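You operate a simulated robot arm through the tools that you are given. There is no shell and no other tool.

Carry out the task below with a simulated robot arm. There is one attempt and no reset: what you move stays moved.

## Task
Shut down the middle cooling loop and take both its tube ends off.
Fine: pump off and blue dial to OFF first; stand the blue and red ends on the steel base. Set down upright: middle blue tube end, middle red tube end.
Where things are to end (x, y in the base frame): middle blue tube end within 0.06 m of [0.92, 0.06]; middle red tube end within 0.06 m of [1, 0.05].

Only the result counts: the job must be done as asked and must still hold three seconds after the hand-in. Knocking over, shifting, dropping, spilling or breaking anything else fails it.

## Robot
A 7-joint arm with a two-finger parallel gripper, fixed in place. Base frame: the origin is on the floor under the middle of its stand, x ahead of it, y to its left, z up. Units: m, degrees, N and s.
With the tool pointing down near the work surface it reaches from about 0.44 to 0.92 m from the base axis. Its first joint turns from -143.0 to 143.0 degrees. Payload 3 kg.
The tool frame sits at the grasp point between the pads (the TCP): z along the fingers, y along the line on which they close. The tips reach 0.03 m beyond it. The gripper opens to 0.094 m. The fingers are 0.028 m wide and 0.01 m thick; the gripper's body (0.05 by 0.096 m) begins 0.055 m behind the TCP.
Orientation is that of the tool frame in the base frame, as [roll, pitch, yaw] about the fixed x, y, z axes, in that order (R = Rz(yaw) Ry(pitch) Rx(roll)). With the fingers straight down and closing along the base's y, the tool's x points along the base's -x, its y along +y and its z along -z.

## Interface
- The arm moves only by the tool step_arm. Its argument "increments" is a list of rows, each a list of 7 numbers: the opening, from 0 (shut) to 1 (fully open), then the shift along the tool's x, y, z in m, then the turn, a rotation vector about the tool's x, y, z in degrees. In form: [[jaw, dx, dy, dz, rx, ry, rz], ...]. A call has 1 to 20 rows; each row shifts and turns the commanded pose from where the row before left it, along the tool's axes as they then stand. Rows are played at 5 a second. More than 0.05 m and 8.6 degrees between two rows, or a gripper value outside its range, and nothing of the call is played. A pose out of reach is approached as far as the arm can. The call stops where the force on the tool passes 40 N (or 10 N more than at its start, if that is more) or the arm is blocked; 0.2 s more then pass. The fingers move at their own pace (about 0.072 m/s each) and stop on an object; they squeeze with about 43 N. The grip force told is the motor's: it shows also when the fingers shut on nothing. Time passes only in rows, and 0.2 s behind the last, so rows that do not move let the fingers close. The reply holds the time, the measured pose of the TCP, the force on the tool along the base axes, the opening and the grip force, in the units named above and with some noise, with the torque about the TCP (base axes, N m) and any sound that the robot's microphone picked up.
- Cameras (640 x 400 px; columns grow to the right, rows downward): "scene" is fixed at [0.0471, 0.6383, 1.483]; the picture's right is [-0.84, -0.55, 0.00], its down [-0.34, 0.52, -0.78] and it looks along [0.43, -0.65, -0.62] (base axes); focal length 355 px, centre (320, 200). "wrist" rides on the gripper at [0.076, 0.014, -0.103] in the tool frame; the picture's right is [-0.18, 0.98, 0.00], its down [-0.75, -0.14, -0.64] and it looks along [-0.63, -0.12, 0.77] (tool axes); focal length 243 px, centre (320, 200). There is no depth. A picture from a camera that has moved, and an enlarged one, comes with that camera's place and axes in the base frame and with its lens. The place of the scene camera against the robot may be out by one fixed shift of up to 0.025 m in any direction.
- get_image(camera): a new picture of that camera. It takes no simulated time.
- zoom(camera, box): a new picture of the part [left, top, right, bottom] of that camera's present view, enlarged. It takes no simulated time.
- job_done(): hands the job in; it is judged then, once.

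Places have to be worked out from the pictures, the camera data and where the tool is seen. Open the gripper and draw the arm clear of the work before you hand the job in, unless the task says otherwise.

The tools are called after ">>>" as a command line: name --pt "numbers of a row" for each row, then --argument value for the rest, lists and objects as JSON in quotes. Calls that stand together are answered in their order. step_arm: Moves the arm, as the interface text tells. Its arguments: {"type":"object","properties":{"increments":{"type":"array","items":{"type":"array","items":{"type":"number"}}}},"required":["increments"]} The other tools are called the same way: get_image (camera) takes a picture; zoom (camera, box) takes an enlarged picture of a part of a camera's view; job_done () hands the job in.

At the start:

```text
t: 0.0
tcp_pos: [0.5553, 0.0759, 1.0603]
ee_rot: [-180.0, 0.0, 179.9]
contact_force: [1.4, -0.2, 0.1]
ft_torque: [-0.03, -0.02, -0.02]
width: 0.0938
grasp_force: 0.2
```

scene: 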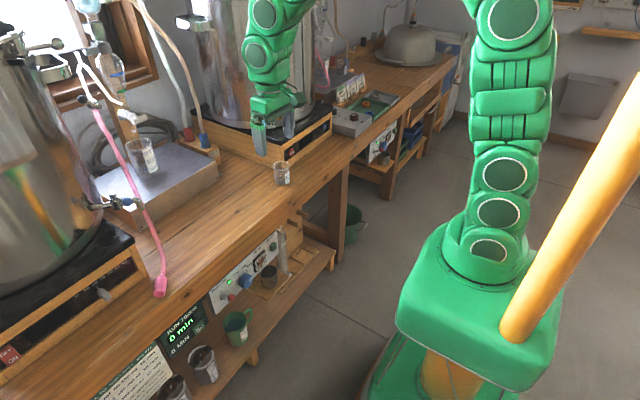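
wrist: 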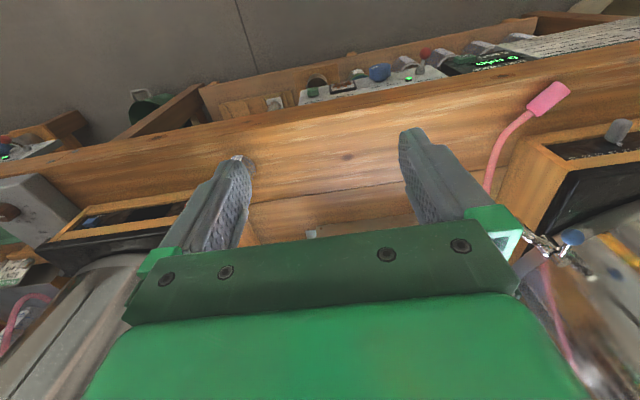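

The first pictures show a bench with several vessels, a lower shelf with control panels, and tubes. I'll take enlarged pictures to find the middle loop, its pump switch and its blue dial.

>>> zoom --camera "scene" --box '[0, 0, 320, 200]'

>>> zoom --camera "scene" --box '[80, 200, 400, 400]'

>>> zoom --camera "scene" --box '[60, 40, 220, 140]'

>>> zoom --camera "scene" --box '[200, 210, 320, 285]'

>>> zoom --camera "scene" --box '[60, 280, 260, 400]'

```text
2.00 times, centred on (160, 100) of scene
camera zoom: at [0.0471, 0.6383, 1.483], right [-0.84, -0.55, 0.0], down [-0.34, 0.52, -0.78], along [0.43, -0.65, -0.62], focal length 710 px, centre (640, 400)
```

zoom: 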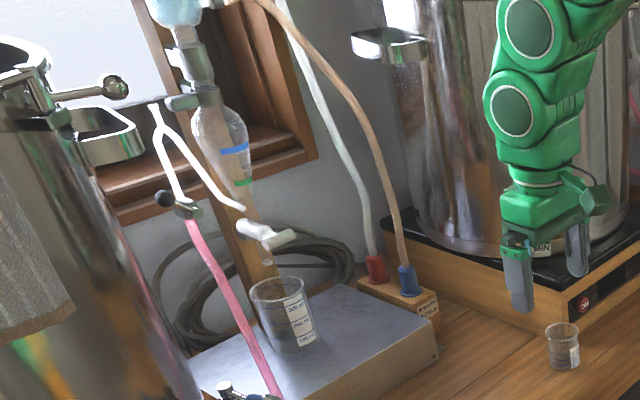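

```text
2.00 times, centred on (240, 300) of scene
camera zoom: at [0.0471, 0.6383, 1.483], right [-0.84, -0.55, 0.0], down [-0.34, 0.52, -0.78], along [0.43, -0.65, -0.62], focal length 710 px, centre (480, 0)
```

zoom: 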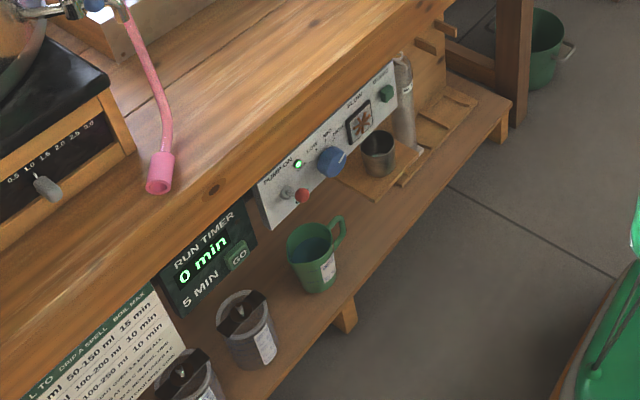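

```text
4.00 times, centred on (140, 90) of scene
camera zoom: at [0.0471, 0.6383, 1.483], right [-0.84, -0.55, 0.0], down [-0.34, 0.52, -0.78], along [0.43, -0.65, -0.62], focal length 1419 px, centre (1040, 640)
```

zoom: 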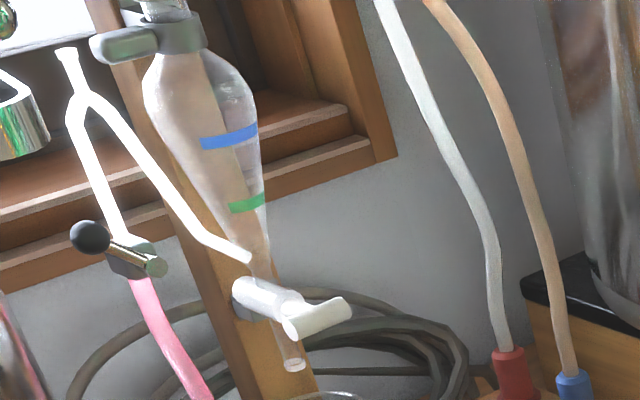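

```text
5.33 times, centred on (260, 248) of scene
camera zoom: at [0.0471, 0.6383, 1.483], right [-0.84, -0.55, 0.0], down [-0.34, 0.52, -0.78], along [0.43, -0.65, -0.62], focal length 1892 px, centre (640, -53)
```

zoom: 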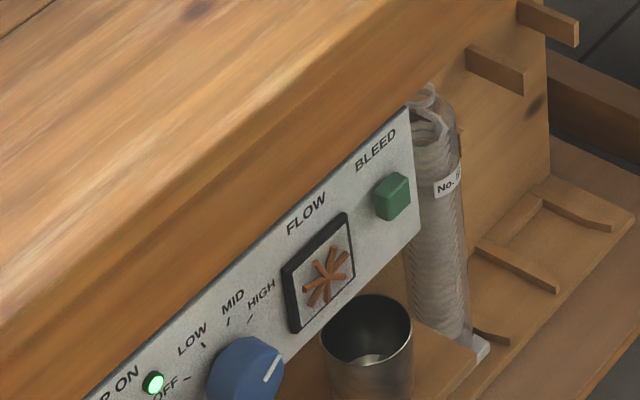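

```text
3.20 times, centred on (160, 340) of scene
camera zoom: at [0.0471, 0.6383, 1.483], right [-0.84, -0.55, 0.0], down [-0.34, 0.52, -0.78], along [0.43, -0.65, -0.62], focal length 1135 px, centre (832, -248)
```

zoom: 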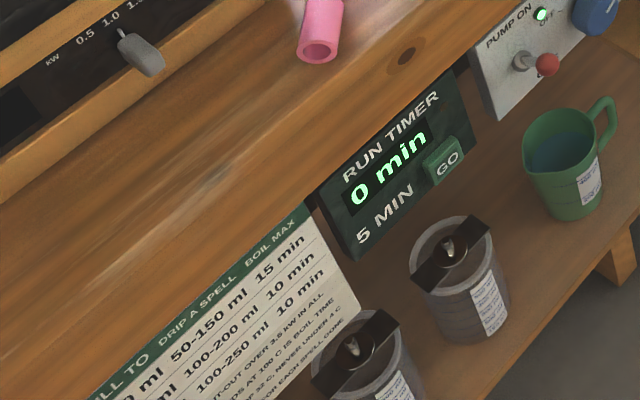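

I can see a panel with a pump toggle, a lit LED and a blue dial under the bench edge, plus red and blue tube ends on a small wooden block near the steel base. I'll zoom closer on each to read the labels.

>>> zoom --camera "scene" --box '[160, 110, 240, 160]'

>>> zoom --camera "scene" --box '[200, 250, 280, 300]'

>>> zoom --camera "scene" --box '[300, 0, 460, 200]'

>>> zoom --camera "scene" --box '[0, 140, 240, 400]'

>>> zoom --camera "wrist" --box '[240, 20, 480, 170]'

```text
8.00 times, centred on (200, 135) of scene
camera zoom: at [0.0471, 0.6383, 1.483], right [-0.84, -0.55, 0.0], down [-0.34, 0.52, -0.78], along [0.43, -0.65, -0.62], focal length 2838 px, centre (1280, 720)
```

zoom: 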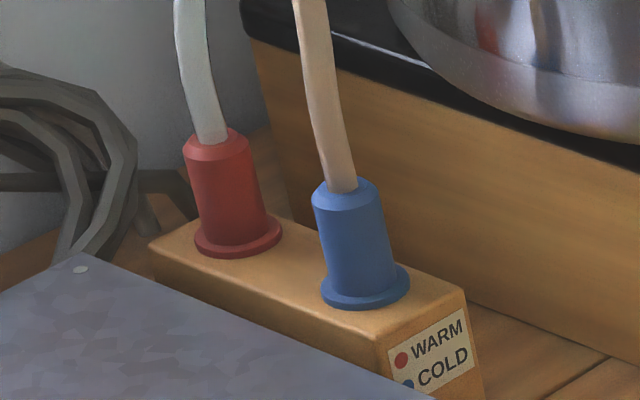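

```text
8.00 times, centred on (240, 275) of scene
camera zoom: at [0.0471, 0.6383, 1.483], right [-0.84, -0.55, 0.0], down [-0.34, 0.52, -0.78], along [0.43, -0.65, -0.62], focal length 2838 px, centre (960, -400)
```

zoom: 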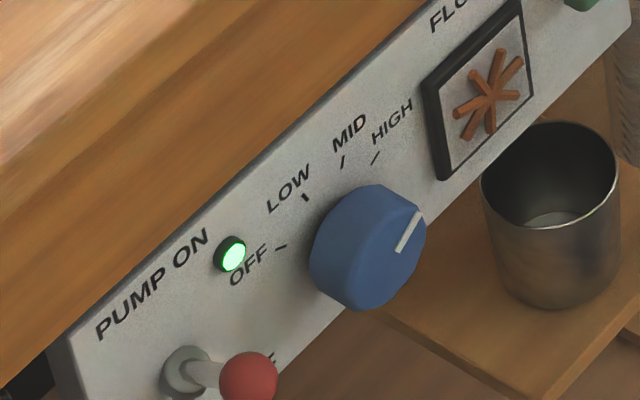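

```text
2.00 times, centred on (380, 100) of scene
camera zoom: at [0.0471, 0.6383, 1.483], right [-0.84, -0.55, 0.0], down [-0.34, 0.52, -0.78], along [0.43, -0.65, -0.62], focal length 710 px, centre (200, 400)
```

zoom: 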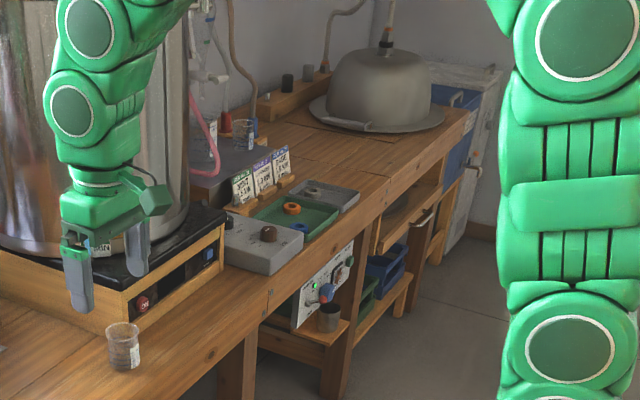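

```text
1.54 times, centred on (120, 270) of scene
camera zoom: at [0.0471, 0.6383, 1.483], right [-0.84, -0.55, 0.0], down [-0.34, 0.52, -0.78], along [0.43, -0.65, -0.62], focal length 546 px, centre (628, 92)
```

zoom: 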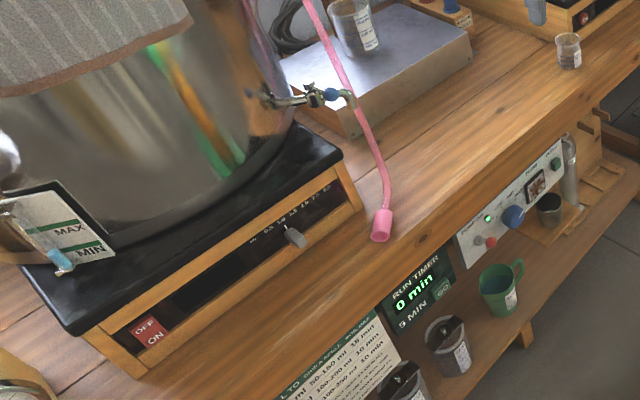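

```text
2.67 times, centred on (360, 95) of wrist
camera zoom: at [0.4784, 0.0901, 1.1618], right [0.18, 0.98, 0.0], down [0.75, -0.14, 0.64], along [0.63, -0.12, -0.77], focal length 647 px, centre (213, 480)
```

zoom: 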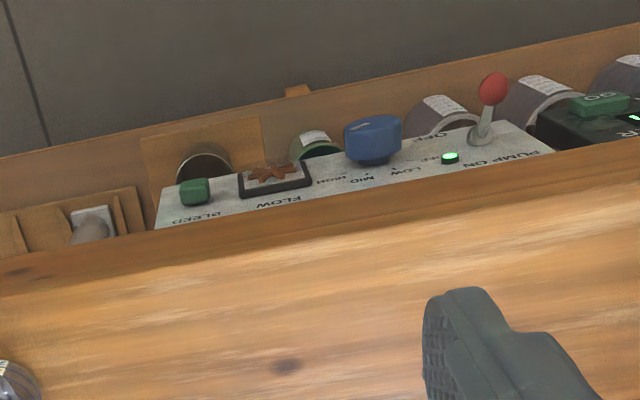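

From triangulating the scene and wrist pictures, I judge the toggle tip at about (0.595, 0.27, 0.64) and the blue dial at about (0.618, 0.19, 0.61). I'll pull back, tilt the tool forward about 45° and lower it to look at the panel face-on.

>>> step_arm --pt "1 0.019 0.031 0 0 0 0" --pt "1 0.019 0.031 0 0 0 0" --pt "1 0.019 0.031 0 0 0 0" --pt "1 0.019 0.031 0 0 0 0" --pt "1 0 0 0.04 0 -7.5 0" --pt "1 0 0 0.04 0 -7.5 0" --pt "1 0 0 0.03 0 -7.5 0" --pt "1 0 0 0.03 0 -7.5 0" --pt "1 0 0 0.0 0 -7.5 0" --pt "1 0 0 0.0 0 -7.5 0" --pt "1 0 0 0 0 0 0"

>>> get_image --camera "wrist"

>>> get_image --camera "scene"

```text
t: 2.4
tcp_pos: [0.519, 0.215, 0.9292]
ee_rot: [177.0, 35.0, 179.5]
contact_force: [-0.5, -0.1, -0.5]
ft_torque: [0.01, -0.02, -0.01]
width: 0.0939
grasp_force: 0.0
out of reach, approached as far as the arm can: row 9, 10
```

```text
taken
camera wrist: at [0.3973, 0.2259, 0.9697], right [0.13, 0.98, 0.15], down [0.25, -0.18, 0.95], along [0.96, -0.08, -0.27], focal length 243 px, centre (320, 200)
```

wrist: 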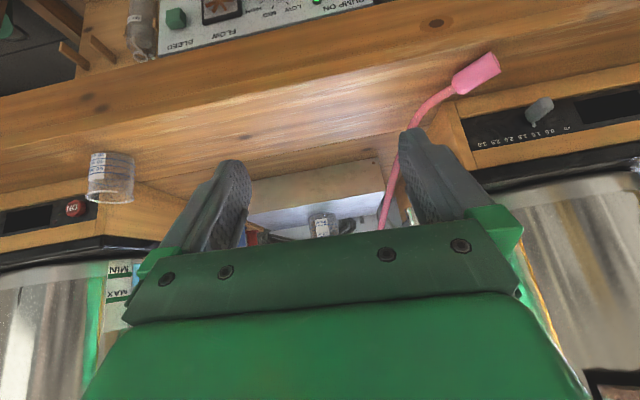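

```text
taken
```

scene: 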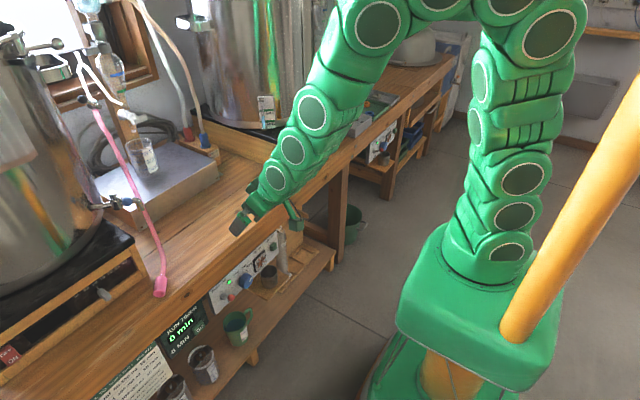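

The tilt stopped at about 35° because the arm ran out of reach there. I'll lower by about 0.18 m along the base z at this tilt and check the panel again.

>>> step_arm --pt "1 0.02 0 0.03 0 0 0" --pt "1 0.02 0 0.03 0 0 0" --pt "1 0.02 0 0.03 0 0 0" --pt "1 0.02 0 0.03 0 0 0" --pt "1 0.02 0 0.03 0 0 0" --pt "1 0 0 0 0 0 0"

>>> get_image --camera "wrist"

```text
t: 3.8
tcp_pos: [0.5303, 0.2299, 0.7498]
ee_rot: [176.8, 35.0, 179.5]
contact_force: [-1.0, -0.2, -0.2]
ft_torque: [0.0, -0.01, 0.02]
width: 0.0942
grasp_force: 0.0
out of reach, approached as far as the arm can: row 1, 2
```

```text
taken
camera wrist: at [0.4084, 0.2391, 0.7913], right [0.13, 0.98, 0.15], down [0.25, -0.18, 0.95], along [0.96, -0.08, -0.27], focal length 243 px, centre (320, 200)
```

wrist: 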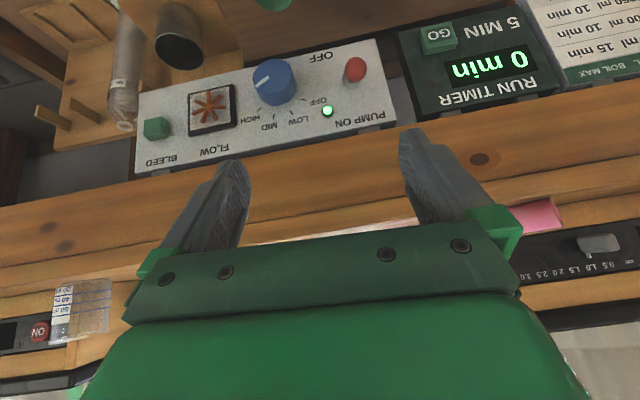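

The panel is now in clear view (upside down). I'll zoom in to read the dial pointer, the toggle and the marks.

>>> zoom --camera "wrist" --box '[220, 30, 420, 155]'

>>> zoom --camera "wrist" --box '[120, 20, 440, 220]'

>>> zoom --camera "scene" --box '[180, 230, 300, 305]'

```text
3.20 times, centred on (320, 92) of wrist
camera zoom: at [0.4084, 0.2391, 0.7913], right [0.13, 0.98, 0.15], down [0.25, -0.18, 0.95], along [0.96, -0.08, -0.27], focal length 776 px, centre (320, 544)
```

zoom: 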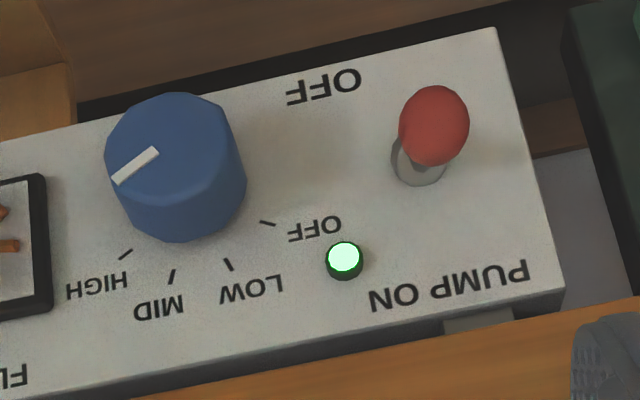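

```text
2.00 times, centred on (280, 120) of wrist
camera zoom: at [0.4084, 0.2391, 0.7913], right [0.13, 0.98, 0.15], down [0.25, -0.18, 0.95], along [0.96, -0.08, -0.27], focal length 485 px, centre (400, 360)
```

zoom: 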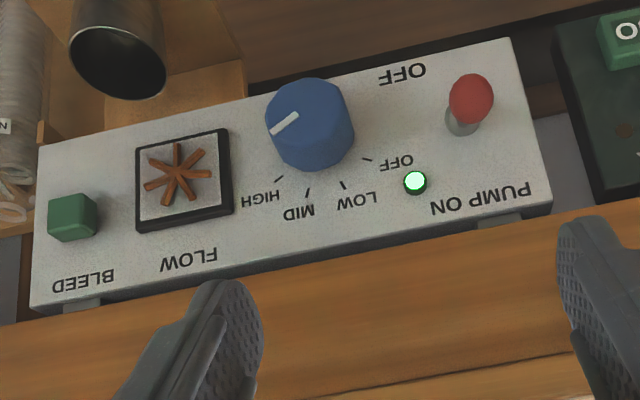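

```text
5.33 times, centred on (240, 268) of scene
camera zoom: at [0.0471, 0.6383, 1.483], right [-0.84, -0.55, 0.0], down [-0.34, 0.52, -0.78], along [0.43, -0.65, -0.62], focal length 1892 px, centre (747, -160)
```

zoom: 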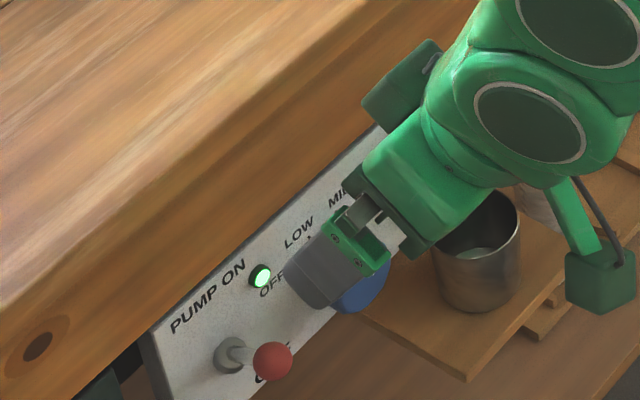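

The marks work out as a dial centred at y≈0.194, z≈0.594 on a vertical panel at x≈0.638, with OFF at +60° to the left and HIGH at −60° where the pointer is now. The toggle tip is at about (0.597, 0.273, 0.622) and points up at ON. I'll check where the bench's front edge lies before going in.

>>> zoom --camera "wrist" --box '[240, 80, 480, 240]'

>>> zoom --camera "scene" --box '[120, 200, 320, 325]'

```text
2.50 times, centred on (360, 160) of wrist
camera zoom: at [0.4084, 0.2391, 0.7913], right [0.13, 0.98, 0.15], down [0.25, -0.18, 0.95], along [0.96, -0.08, -0.27], focal length 606 px, centre (220, 300)
```

zoom: 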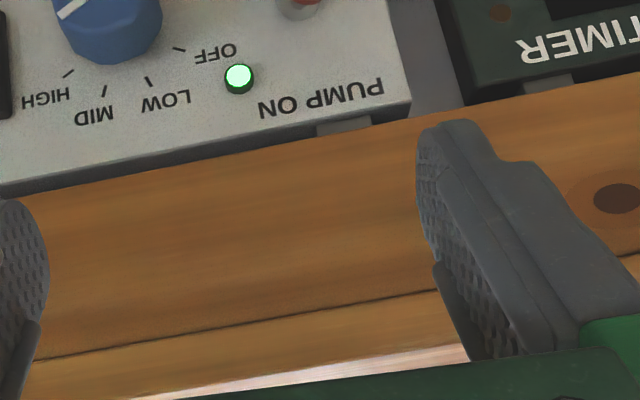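

```text
3.20 times, centred on (220, 262) of scene
camera zoom: at [0.0471, 0.6383, 1.483], right [-0.84, -0.55, 0.0], down [-0.34, 0.52, -0.78], along [0.43, -0.65, -0.62], focal length 1135 px, centre (640, 0)
```

zoom: 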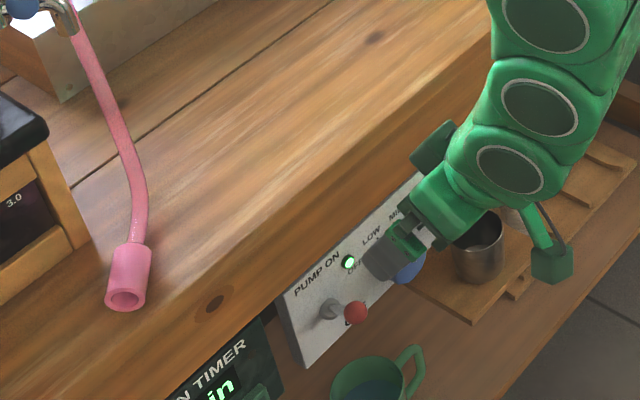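

The bench front face is at x≈0.634, so the toggle stands well clear of it. I'll close the fingers, level the small roll error and bring the fingertips to just above the toggle ball.

>>> step_arm --pt "0 0 0.0086 0 3.2 0 0" --pt "0 0 0.0086 0 0 0 0" --pt "0 0 0.0086 0.021 0 0 0" --pt "0 0 0.0086 0.021 0 0 0" --pt "0 0 0.0086 0.021 0 0 0" --pt "0 0.0017 0 0.021 0 0 0" --pt "0 0 0 0 0 0 0"

>>> get_image --camera "wrist"

>>> zoom --camera "scene" --box '[180, 230, 300, 305]'

```text
t: 5.4
tcp_pos: [0.5778, 0.2718, 0.6806]
ee_rot: [180.0, 34.9, 179.6]
contact_force: [0.3, 0.1, -0.5]
ft_torque: [0.0, 0.02, -0.02]
width: 0.0
grasp_force: 33.2
```

```text
taken
camera wrist: at [0.4554, 0.2868, 0.7208], right [0.16, 0.98, 0.1], down [0.25, -0.14, 0.96], along [0.96, -0.13, -0.27], focal length 243 px, centre (320, 200)
```

wrist: 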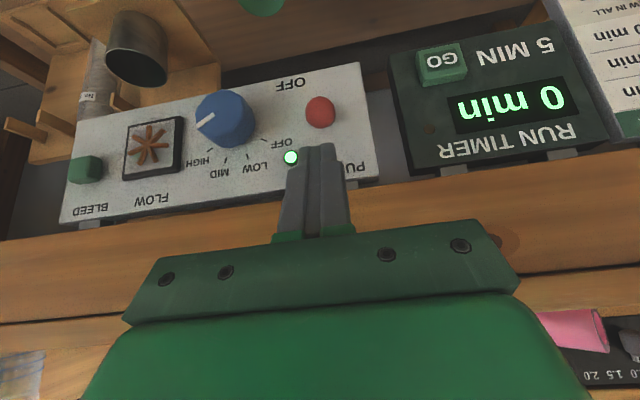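

```text
5.33 times, centred on (240, 268) of scene
camera zoom: at [0.0471, 0.6383, 1.483], right [-0.84, -0.55, 0.0], down [-0.34, 0.52, -0.78], along [0.43, -0.65, -0.62], focal length 1892 px, centre (747, -160)
```

zoom: 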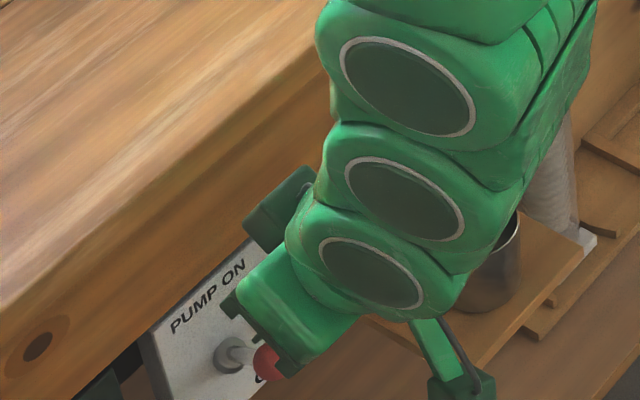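

The ball is still at about (0.597, 0.274, 0.621), right below my closed fingertips. I'll push straight down in small steps to flip the toggle.

>>> step_arm --pt "0 0.0057 0 0.0082 0 0 0" --pt "0 0.0057 0 0.0082 0 0 0" --pt "0 0.0057 0 0.0082 0 0 0" --pt "0 0.0057 0 0.0082 0 0 0" --pt "0 0.0057 0 0.0082 0 0 0" --pt "0 0.0057 0 0.0082 0 0 0" --pt "0 0 0 0 0 0 0"

>>> get_image --camera "wrist"

```text
t: 6.3
tcp_pos: [0.5756, 0.2718, 0.6495]
ee_rot: [-179.8, 34.4, 179.7]
contact_force: [-4.8, 0.7, 1.7]
ft_torque: [0.04, 0.09, 0.05]
width: 0.0
grasp_force: 33.2
stopped in row 4: the force on the tool passed its limit at 53 N (the readings are from after the stop); the commanded pose is now the measured one
```

```text
taken
camera wrist: at [0.4528, 0.2869, 0.6892], right [0.16, 0.98, 0.1], down [0.26, -0.14, 0.96], along [0.95, -0.13, -0.27], focal length 243 px, centre (320, 200)
```

wrist: 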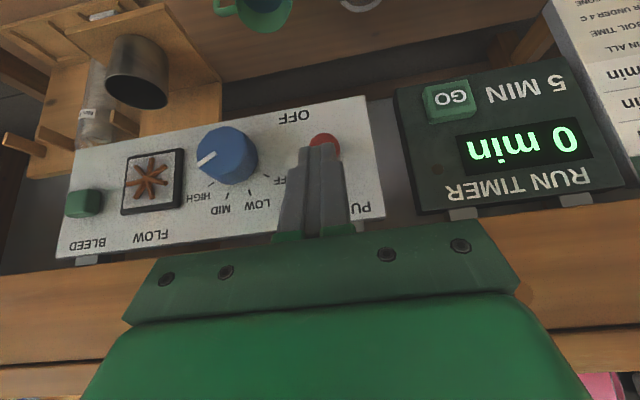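

The call stopped at 53 N: the slanted fingertip face pressed mostly along the lever instead of across it. I'll lift, shift about 0.018 m towards the panel so the fingertips' lower corner bears on top of the lever, and push down again.

>>> step_arm --pt "0 -0.0079 0 -0.0113 0 0 0" --pt "0 -0.0079 0 -0.0113 0 0 0" --pt "0 -0.0155 0.001 0.0108 0 0 0" --pt "0 0 0 0 0 0 0"

>>> get_image --camera "wrist"

```text
t: 7.3
tcp_pos: [0.5936, 0.2741, 0.6766]
ee_rot: [-179.8, 34.6, 179.7]
contact_force: [0.2, -0.2, 0.3]
ft_torque: [0.01, 0.03, 0.01]
width: 0.0001
grasp_force: 33.2
```

```text
taken
camera wrist: at [0.4728, 0.2886, 0.7172], right [0.16, 0.98, 0.1], down [0.26, -0.14, 0.96], along [0.95, -0.13, -0.27], focal length 243 px, centre (320, 200)
```

wrist: 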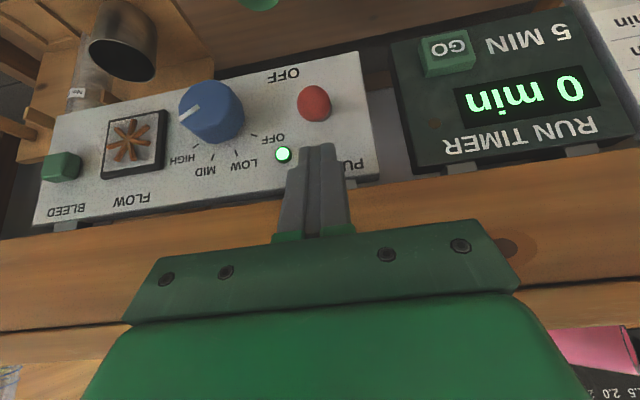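

The toggle is unmoved and the fingertips now sit 0.018 m nearer the panel, above the lever. I'll push down in small steps.

>>> step_arm --pt "0 0.0057 0 0.0082 0 0 0" --pt "0 0.0057 0 0.0082 0 0 0" --pt "0 0.0034 0 0.0049 0 0 0" --pt "0 0.0034 0 0.0049 0 0 0" --pt "0 0.0034 0 0.0049 0 0 0" --pt "0 0.0034 0 0.0049 0 0 0" --pt "0 0.0034 0 0.0049 0 0 0" --pt "0 0 0 0 0 0 0"

>>> get_image --camera "wrist"

```text
t: 9.1
tcp_pos: [0.5942, 0.2728, 0.6259]
ee_rot: [-179.7, 34.6, 179.8]
contact_force: [0.0, -0.5, -1.4]
ft_torque: [0.02, -0.02, 0.02]
width: 0.0
grasp_force: 33.2
heard: click
```

```text
taken
camera wrist: at [0.4722, 0.2885, 0.6672], right [0.16, 0.98, 0.1], down [0.26, -0.14, 0.96], along [0.95, -0.13, -0.27], focal length 243 px, centre (320, 200)
```

wrist: 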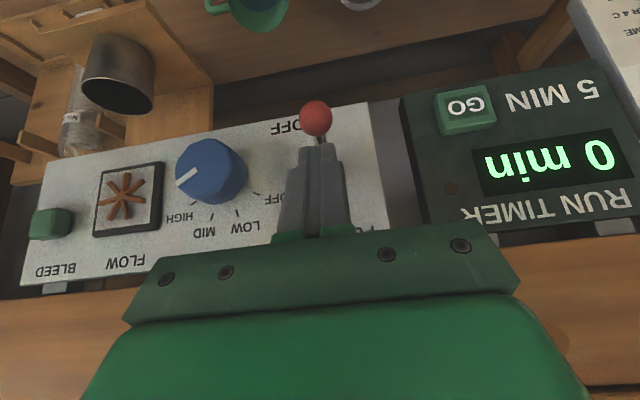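

I heard a click and the red ball is now down by OFF. I'll lift off and back away to confirm the LED is out.

>>> step_arm --pt "0 -0.01 0 -0.0143 0 0 0" --pt "0 -0.01 0 -0.0143 0 0 0" --pt "0 -0.01 0 -0.0143 0 0 0" --pt "0 0.02 -0.02 -0.014 0 0 0" --pt "0 0.02 -0.02 -0.014 0 0 0" --pt "0 0.02 -0.02 -0.014 0 0 0" --pt "0 0.0 -0.01 0 0 0 0" --pt "0 0 0 0 0 0 0"

>>> get_image --camera "wrist"

>>> zoom --camera "wrist" --box '[200, 30, 440, 180]'

```text
t: 10.9
tcp_pos: [0.5195, 0.204, 0.679]
ee_rot: [-179.8, 34.6, 179.7]
contact_force: [-0.6, -0.4, 0.7]
ft_torque: [-0.02, 0.0, 0.01]
width: 0.0001
grasp_force: 32.9
```

```text
taken
camera wrist: at [0.3995, 0.2187, 0.7202], right [0.16, 0.98, 0.1], down [0.25, -0.14, 0.96], along [0.95, -0.13, -0.27], focal length 243 px, centre (320, 200)
```

wrist: 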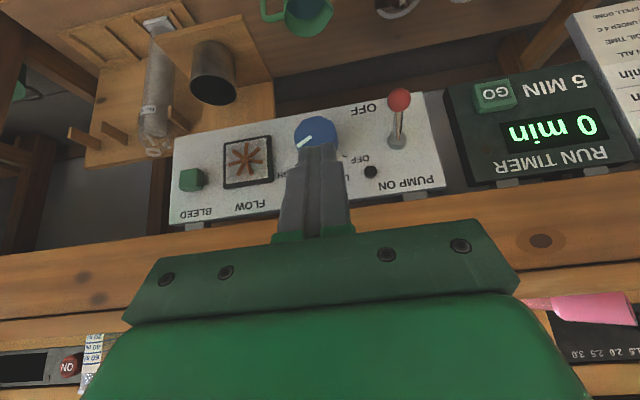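

```text
2.67 times, centred on (320, 105) of wrist
camera zoom: at [0.3995, 0.2187, 0.7202], right [0.16, 0.98, 0.1], down [0.25, -0.14, 0.96], along [0.95, -0.13, -0.27], focal length 647 px, centre (320, 453)
```

zoom: 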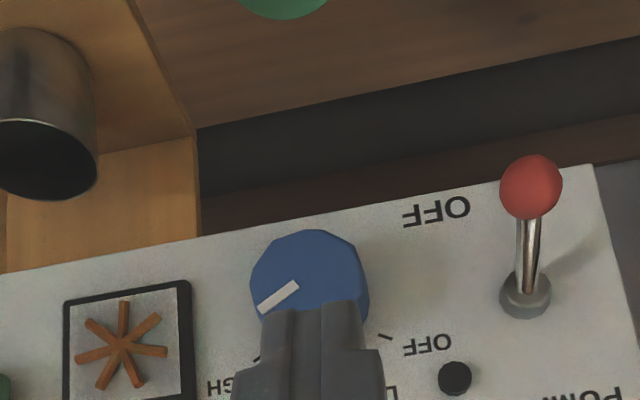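

The LED is dark and the toggle is down, so the pump is off. Next comes the dial; I'll open the fingers and test how far the tool can tilt towards horizontal here.

>>> step_arm --pt "1 0 0 0 0 -7.5 0" --pt "1 0 0 0 0 -7.5 0" --pt "1 0 0 0 0 -7.5 0" --pt "1 0 0 0 0 -7.5 0" --pt "1 0 0 0 0 -7.5 0" --pt "1 0 0 0 0 0 0"

>>> get_image --camera "wrist"

>>> get_image --camera "scene"

```text
t: 12.3
tcp_pos: [0.5941, 0.2077, 0.7549]
ee_rot: [-179.2, 68.4, -179.9]
contact_force: [-0.4, 0.4, -1.1]
ft_torque: [0.0, -0.01, 0.0]
width: 0.094
grasp_force: 0.1
out of reach, approached as far as the arm can: row 1, 2, 3, 4
```

```text
taken
camera wrist: at [0.4707, 0.2235, 0.7221], right [0.08, 0.98, 0.17], down [-0.32, -0.13, 0.94], along [0.94, -0.12, 0.3], focal length 243 px, centre (320, 200)
```

wrist: 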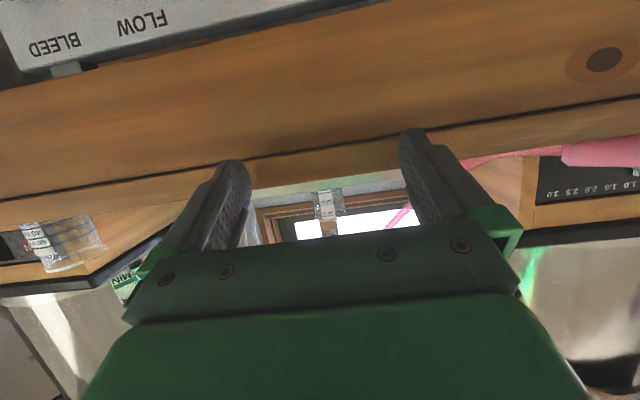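

```text
taken
```

scene: 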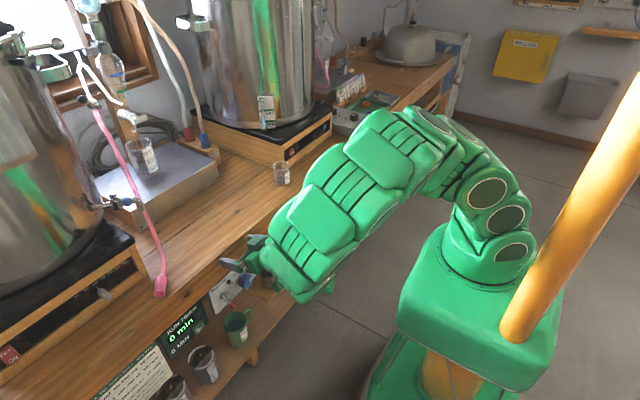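

The tool now tilts about 68° but was carried to (0.594, 0.208, 0.755), just before the bench edge. I'll come back a little and down to z≈0.665 with the fingers partly closed, above and in front of the dial.

>>> step_arm --pt "0.65 0.0228 -0.0034 0.0036 0 0 0" --pt "0.65 0.0228 -0.0034 0.0036 0 0 0" --pt "0.65 0.0228 -0.0034 0.0036 0 0 0" --pt "0.65 0.0228 -0.0034 0.0036 0 0 0" --pt "0.65 0 0 0 0 0 0"

>>> get_image --camera "wrist"

>>> get_image --camera "scene"

```text
t: 13.5
tcp_pos: [0.5728, 0.1931, 0.6638]
ee_rot: [-179.3, 68.3, -179.8]
contact_force: [-0.1, 0.0, -0.2]
ft_torque: [0.01, 0.0, 0.0]
width: 0.0609
grasp_force: 0.1
```

```text
taken
camera wrist: at [0.4496, 0.2088, 0.6318], right [0.08, 0.98, 0.17], down [-0.32, -0.13, 0.94], along [0.94, -0.12, 0.3], focal length 243 px, centre (320, 200)
```

wrist: 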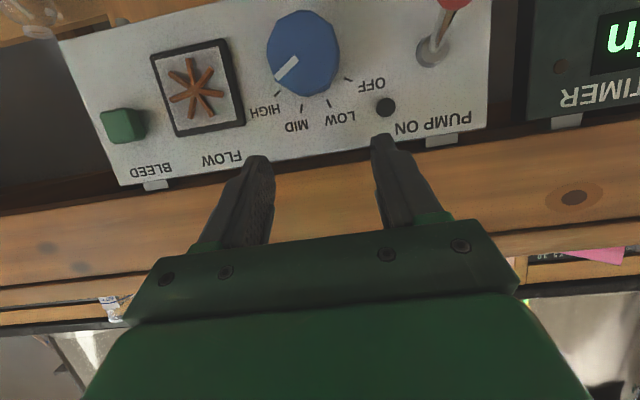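

```text
taken
```

scene: 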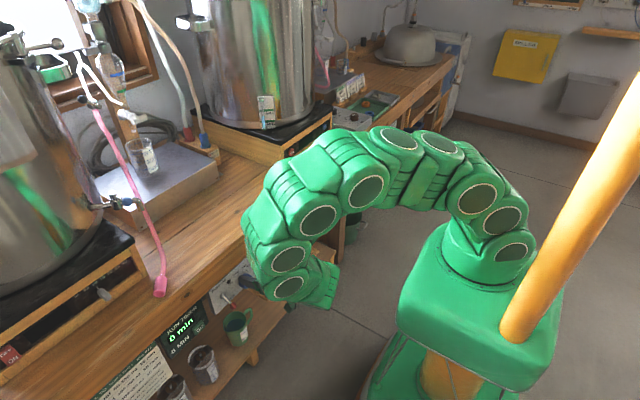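

That pose was reached exactly, and the dial is in view from almost straight in front. I'll zoom to measure its centre and pointer before gripping.

>>> zoom --camera "wrist" --box '[240, 0, 400, 100]'

```text
4.00 times, centred on (320, 50) of wrist
camera zoom: at [0.4496, 0.2088, 0.6318], right [0.08, 0.98, 0.17], down [-0.32, -0.13, 0.94], along [0.94, -0.12, 0.3], focal length 970 px, centre (320, 800)
```

zoom: 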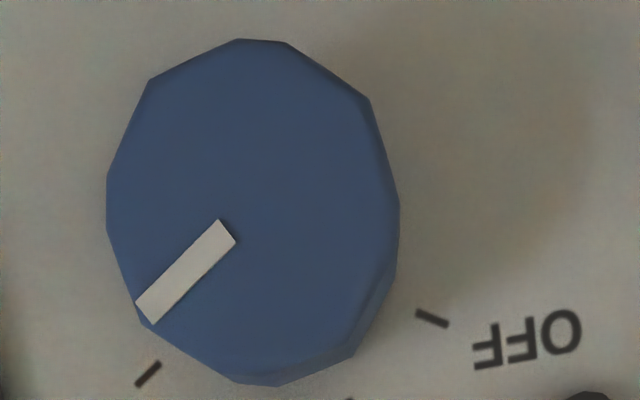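

The dial centre is at y≈0.193, z≈0.593 and the pointer is 61° to the right, which is HIGH. I'll go level with it, staying in front, and pre-rotate the hand 60° clockwise about the dial axis.

>>> step_arm --pt "0.65 0.0236 0 0.0047 0 0 0" --pt "0.65 0.0236 0 0.0047 0 0 0" --pt "0.65 0.0236 0 0.0047 0 0 0" --pt "0.65 0 0 0 -2.775 0 6.97" --pt "0.65 0 0 0 -2.775 0 6.97" --pt "0.65 0 0 0 -2.775 0 6.97" --pt "0.65 0 0 0 -2.775 0 6.97" --pt "0.65 0 0 0 -2.775 0 6.97" --pt "0.65 0 0 0 -2.775 0 6.97" --pt "0.65 0 0 0 -2.775 0 6.97" --pt "0.65 0 0 0 -2.775 0 6.97" --pt "0.65 0 0 0 0 0 0"

>>> get_image --camera "wrist"

>>> get_image --camera "scene"

```text
t: 16.1
tcp_pos: [0.5607, 0.1938, 0.596]
ee_rot: [102.2, 27.7, 114.2]
contact_force: [-0.1, -0.4, 0.0]
ft_torque: [0.0, 0.01, 0.01]
width: 0.0612
grasp_force: 0.0
```

```text
taken
camera wrist: at [0.4367, 0.2303, 0.5904], right [0.07, 0.35, 0.94], down [-0.33, -0.88, 0.35], along [0.94, -0.33, 0.05], focal length 243 px, centre (320, 200)
```

wrist: 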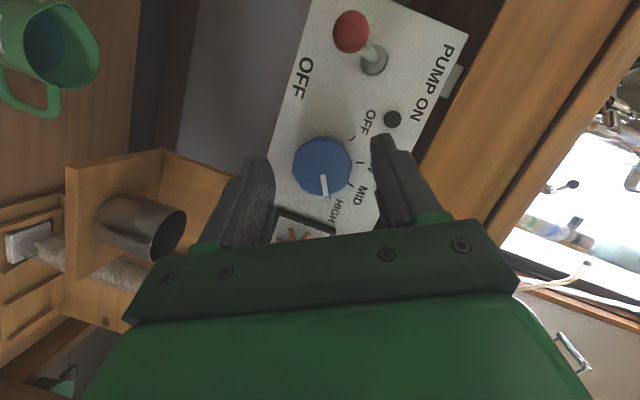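

```text
taken
```

scene: 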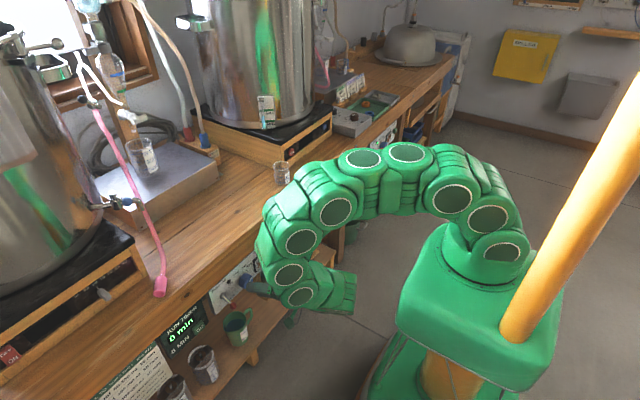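

The hand is rotated 60° and centred on the dial to within a few millimetres. I'll correct z by −3 mm and advance 0.037 m so the pads straddle the knob without touching the panel.

>>> step_arm --pt "0.65 0.0014 -0.0026 0.0006 0 0 0" --pt "0.65 -0.0046 0 0.0116 0 0 0" --pt "0.65 -0.0046 0 0.0116 0 0 0" --pt "0.65 -0.0046 0 0.0116 0 0 0" --pt "0.65 0 0 0 0 0 0"

>>> get_image --camera "wrist"

```text
t: 17.3
tcp_pos: [0.597, 0.1928, 0.5911]
ee_rot: [102.3, 27.9, 114.3]
contact_force: [0.2, 0.9, -0.1]
ft_torque: [-0.02, 0.0, 0.0]
width: 0.0611
grasp_force: 0.1
```

```text
taken
camera wrist: at [0.4741, 0.2298, 0.5875], right [0.07, 0.35, 0.94], down [-0.33, -0.88, 0.35], along [0.94, -0.33, 0.05], focal length 243 px, centre (320, 200)
```

wrist: 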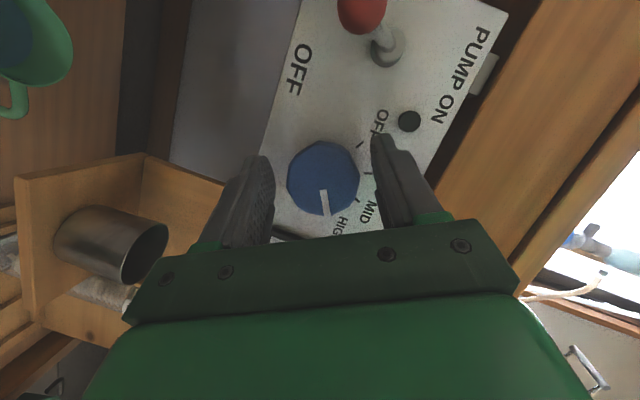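

The knob is centred between the pads. I'll close on it and check the readings.

>>> step_arm --pt "0.3 0 0 0 0 0 0" --pt "0.3 0 0 0 0 0 0" --pt "0.3 0 0 0 0 0 0"

```text
t: 18.1
tcp_pos: [0.597, 0.1928, 0.5908]
ee_rot: [102.1, 27.9, 114.5]
contact_force: [1.9, 2.8, 6.0]
ft_torque: [-0.03, -0.25, 0.18]
width: 0.0432
grasp_force: 45.6
```

The pads hold the knob at 43 mm width with little side force. I'll turn counter-clockwise by 45° first and look.

>>> step_arm --pt "0.3 0 0 0 2.775 0 -6.97" --pt "0.3 0 0 0 2.775 0 -6.97" --pt "0.3 0 0 0 2.775 0 -6.97" --pt "0.3 0 0 0 2.775 0 -6.97" --pt "0.3 0 0 0 2.775 0 -6.97" --pt "0.3 0 0 0 2.775 0 -6.97"

>>> get_image --camera "wrist"

```text
t: 19.5
tcp_pos: [0.5969, 0.1929, 0.5909]
ee_rot: [145.1, 64.0, 147.2]
contact_force: [-14.6, -9.5, 11.1]
ft_torque: [0.04, -0.43, -0.7]
width: 0.0431
grasp_force: 45.0
```

```text
taken
camera wrist: at [0.4738, 0.2161, 0.5633], right [0.08, 0.91, 0.41], down [-0.32, -0.37, 0.87], along [0.94, -0.2, 0.26], focal length 243 px, centre (320, 200)
```

wrist: 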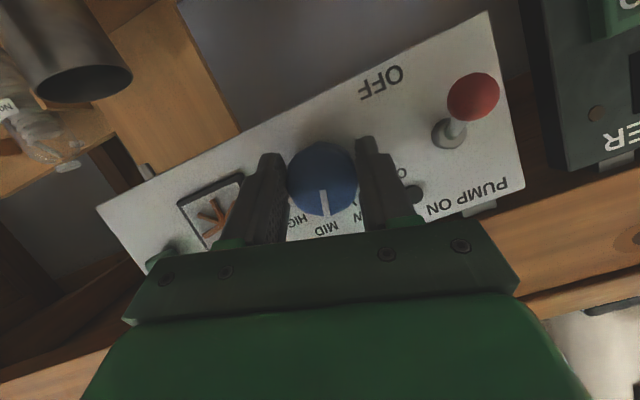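

The dial is turning with the hand and points to about MID; forces are near 20 N. I'll continue for 37.5° more.

>>> step_arm --pt "0.3 0 0 0 2.775 0 -6.97" --pt "0.3 0 0 0 2.775 0 -6.97" --pt "0.3 0 0 0 2.775 0 -6.97" --pt "0.3 0 0 0 2.775 0 -6.97" --pt "0.3 0 0 0 2.775 0 -6.97"

>>> get_image --camera "wrist"

```text
t: 20.7
tcp_pos: [0.5987, 0.1916, 0.5906]
ee_rot: [-131.2, 58.8, -136.3]
contact_force: [-24.4, -27.6, 12.0]
ft_torque: [0.06, -0.99, -1.35]
width: 0.043
grasp_force: 45.1
```

```text
taken
camera wrist: at [0.4736, 0.1941, 0.5555], right [0.08, 0.97, -0.22], down [-0.31, 0.24, 0.92], along [0.95, 0.0, 0.32], focal length 243 px, centre (320, 200)
```

wrist: 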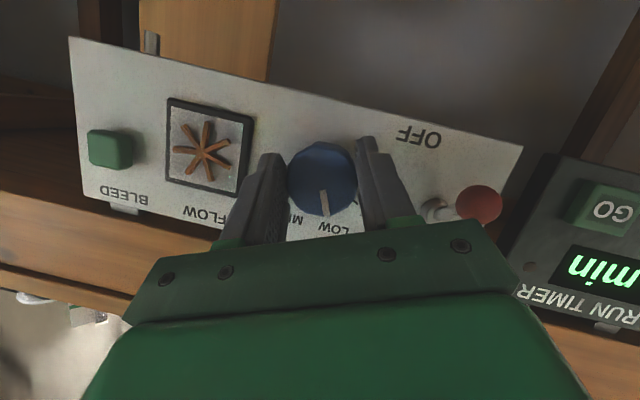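

The pointer is now at LOW, but the side force has built up to about 39 N from a small centring error. I'll release the knob, let the arm relax and check the centring before the last stroke.

>>> step_arm --pt "0.65 0 0 0 0 0 0" --pt "0.65 0 0 0 0 0 0" --pt "0.65 0 0 0 0 0 0"

>>> get_image --camera "wrist"

>>> zoom --camera "wrist" --box '[240, 120, 400, 240]'

```text
t: 21.5
tcp_pos: [0.5975, 0.1931, 0.5909]
ee_rot: [-131.4, 59.0, -136.2]
contact_force: [0.9, -0.7, 0.4]
ft_torque: [-0.02, -0.02, 0.02]
width: 0.0611
grasp_force: 0.0
```

```text
taken
camera wrist: at [0.474, 0.1953, 0.5554], right [0.07, 0.97, -0.22], down [-0.32, 0.23, 0.92], along [0.95, 0.0, 0.32], focal length 243 px, centre (320, 200)
```

wrist: 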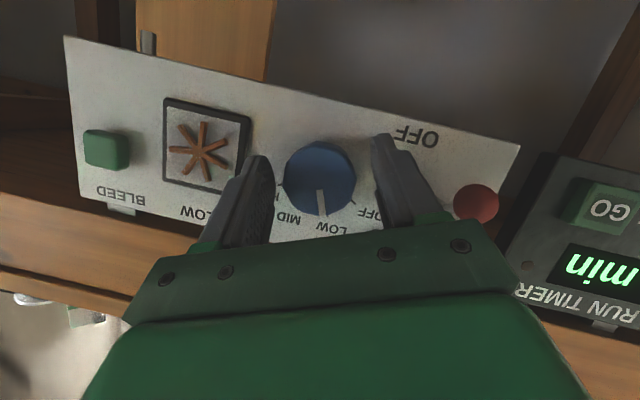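

```text
3.33 times, centred on (320, 180) of wrist
camera zoom: at [0.474, 0.1953, 0.5554], right [0.07, 0.97, -0.22], down [-0.32, 0.23, 0.92], along [0.95, 0.0, 0.32], focal length 809 px, centre (320, 267)
```

zoom: 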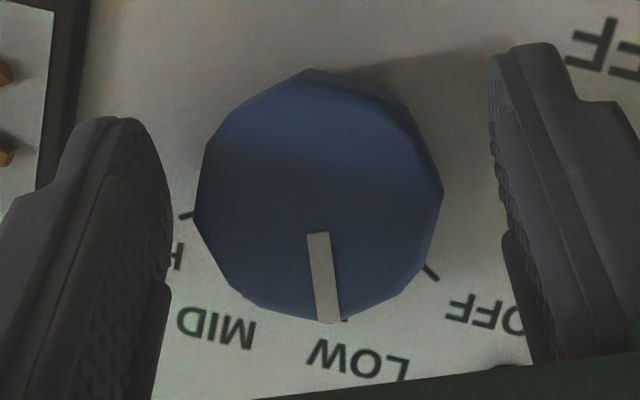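

The pointer now sits right at LOW and the force is gone. I'll grip again and turn the last 40° to OFF in five rows.

>>> step_arm --pt "0.3 0 0 0 0 0 0" --pt "0.3 0 0 0 0 0 0" --pt "0.3 0 0 0 0 0 0" --pt "0.3 0 0 0 2.96 0 -7.43" --pt "0.3 0 0 0 2.96 0 -7.43" --pt "0.3 0 0 0 2.96 0 -7.43" --pt "0.3 0 0 0 2.96 0 -7.43" --pt "0.3 0 0 0 2.96 0 -7.43"

>>> get_image --camera "wrist"

```text
t: 22.8
tcp_pos: [0.598, 0.1933, 0.5908]
ee_rot: [-114.0, 45.7, -122.4]
contact_force: [-2.4, -2.3, 8.2]
ft_torque: [-0.01, -0.5, -0.26]
width: 0.0432
grasp_force: 44.6
stopped in row 6: the force on the tool passed its limit at 42 N (the readings are from after the stop); the commanded pose is now the measured one
```

```text
taken
camera wrist: at [0.474, 0.1834, 0.5569], right [0.08, 0.86, -0.5], down [-0.31, 0.49, 0.81], along [0.95, 0.09, 0.31], focal length 243 px, centre (320, 200)
```

wrist: 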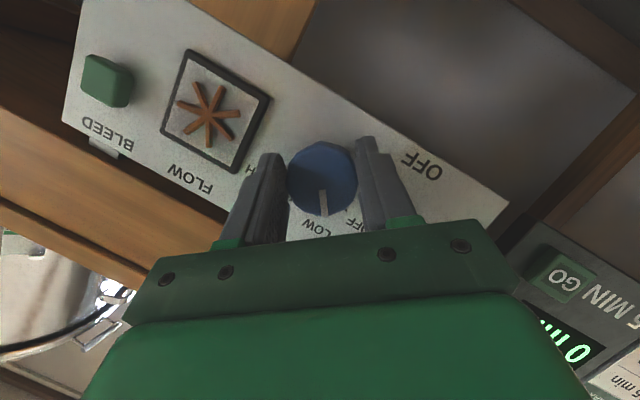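

The stop came from lateral force of a ~1 mm centring error, and the dial is now roughly midway between LOW and OFF. I'll correct the offset by 1.2 mm along the closing direction and keep turning in smaller steps.

>>> step_arm --pt "0.3 -0.0003 -0.0012 0 0 0 0" --pt "0.3 0 0 0 1.85 0 -4.645" --pt "0.3 0 0 0 1.85 0 -4.645" --pt "0.3 0 0 0 1.85 0 -4.645"

>>> get_image --camera "wrist"

```text
t: 23.8
tcp_pos: [0.5985, 0.1915, 0.5919]
ee_rot: [-104.8, 32.4, -116.5]
contact_force: [-0.4, 7.3, -27.6]
ft_torque: [-0.04, 0.56, 1.08]
width: 0.0433
grasp_force: 45.3
```

```text
taken
camera wrist: at [0.4738, 0.1744, 0.5613], right [0.07, 0.71, -0.7], down [-0.31, 0.69, 0.66], along [0.95, 0.17, 0.27], focal length 243 px, centre (320, 200)
```

wrist: 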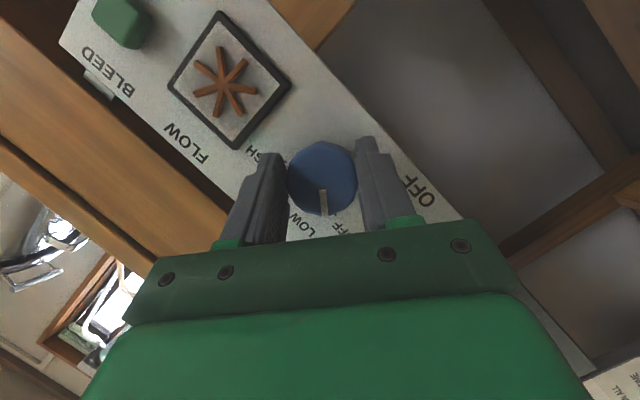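

About 8–10° remain to OFF, and the side force changed sign, so I over-corrected. I'll shift back 0.9 mm and turn 10° more.

>>> step_arm --pt "0.3 0 0.0009 0 0 0 0" --pt "0.3 0 0 0 1.85 0 -4.645" --pt "0.3 0 0 0 1.85 0 -4.645" --pt "0.3 0 0 0 0 0 0"

>>> get_image --camera "wrist"

>>> zoom --camera "wrist" --box '[240, 120, 400, 240]'

```text
t: 24.8
tcp_pos: [0.5986, 0.1918, 0.5915]
ee_rot: [-99.7, 23.4, -114.4]
contact_force: [-33.5, 3.3, 4.9]
ft_torque: [0.33, -0.11, -0.35]
width: 0.0433
grasp_force: 44.8
```

```text
taken
camera wrist: at [0.474, 0.1696, 0.5647], right [0.08, 0.57, -0.82], down [-0.31, 0.79, 0.53], along [0.95, 0.21, 0.24], focal length 243 px, centre (320, 200)
```

wrist: 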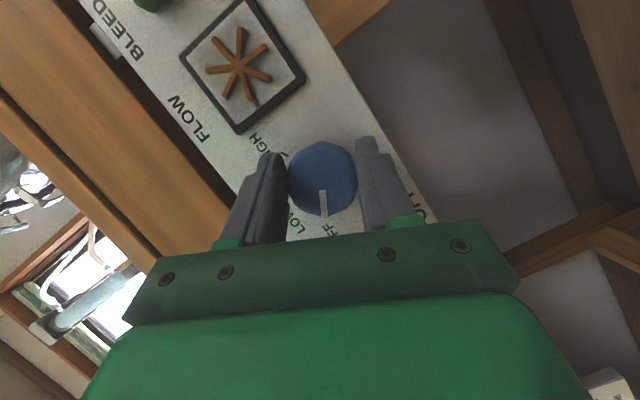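

```text
3.33 times, centred on (320, 180) of wrist
camera zoom: at [0.474, 0.1696, 0.5647], right [0.08, 0.57, -0.82], down [-0.31, 0.79, 0.53], along [0.95, 0.21, 0.24], focal length 809 px, centre (320, 267)
```

zoom: 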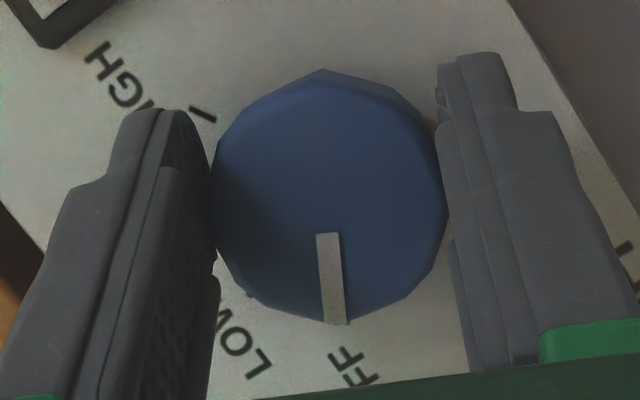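

The pointer now appears aimed at OFF with a slight torque as if at the end stop. I'll release and back straight out to read it.

>>> step_arm --pt "0.65 0 0 0 0 0 0" --pt "0.65 0 0 0 0 0 0" --pt "0.65 0 0 0 0 0 0" --pt "0.65 0.0056 0 -0.0139 0 0 0" --pt "0.65 0.0056 0 -0.0139 0 0 0" --pt "0.65 0.0056 0 -0.0139 0 0 0" --pt "0.65 0 0 0 0 0 0"

>>> get_image --camera "wrist"

>>> zoom --camera "wrist" --box '[240, 100, 400, 240]'

```text
t: 26.4
tcp_pos: [0.5526, 0.1923, 0.5911]
ee_rot: [-99.9, 23.5, -114.3]
contact_force: [-0.7, -0.6, -0.1]
ft_torque: [0.0, 0.05, 0.01]
width: 0.061
grasp_force: 0.0
```

```text
taken
camera wrist: at [0.4284, 0.1697, 0.5641], right [0.07, 0.57, -0.82], down [-0.31, 0.79, 0.53], along [0.95, 0.21, 0.24], focal length 243 px, centre (320, 200)
```

wrist: 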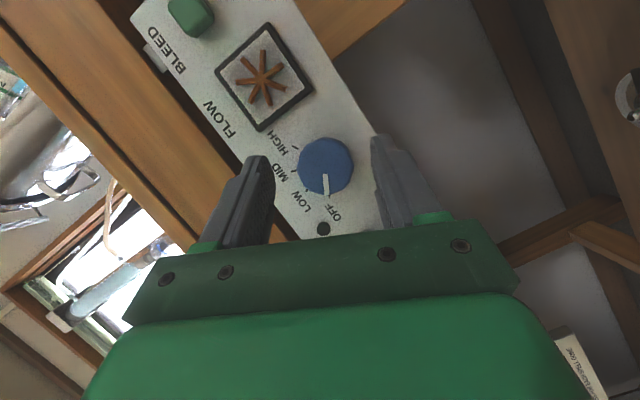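

```text
2.86 times, centred on (320, 170) of wrist
camera zoom: at [0.4284, 0.1697, 0.5641], right [0.07, 0.57, -0.82], down [-0.31, 0.79, 0.53], along [0.95, 0.21, 0.24], focal length 693 px, centre (320, 286)
```

zoom: 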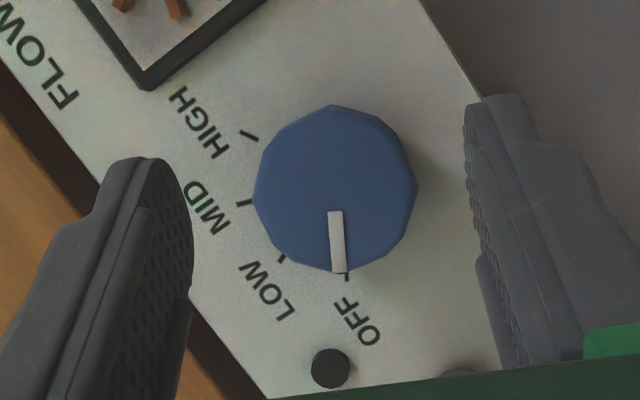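

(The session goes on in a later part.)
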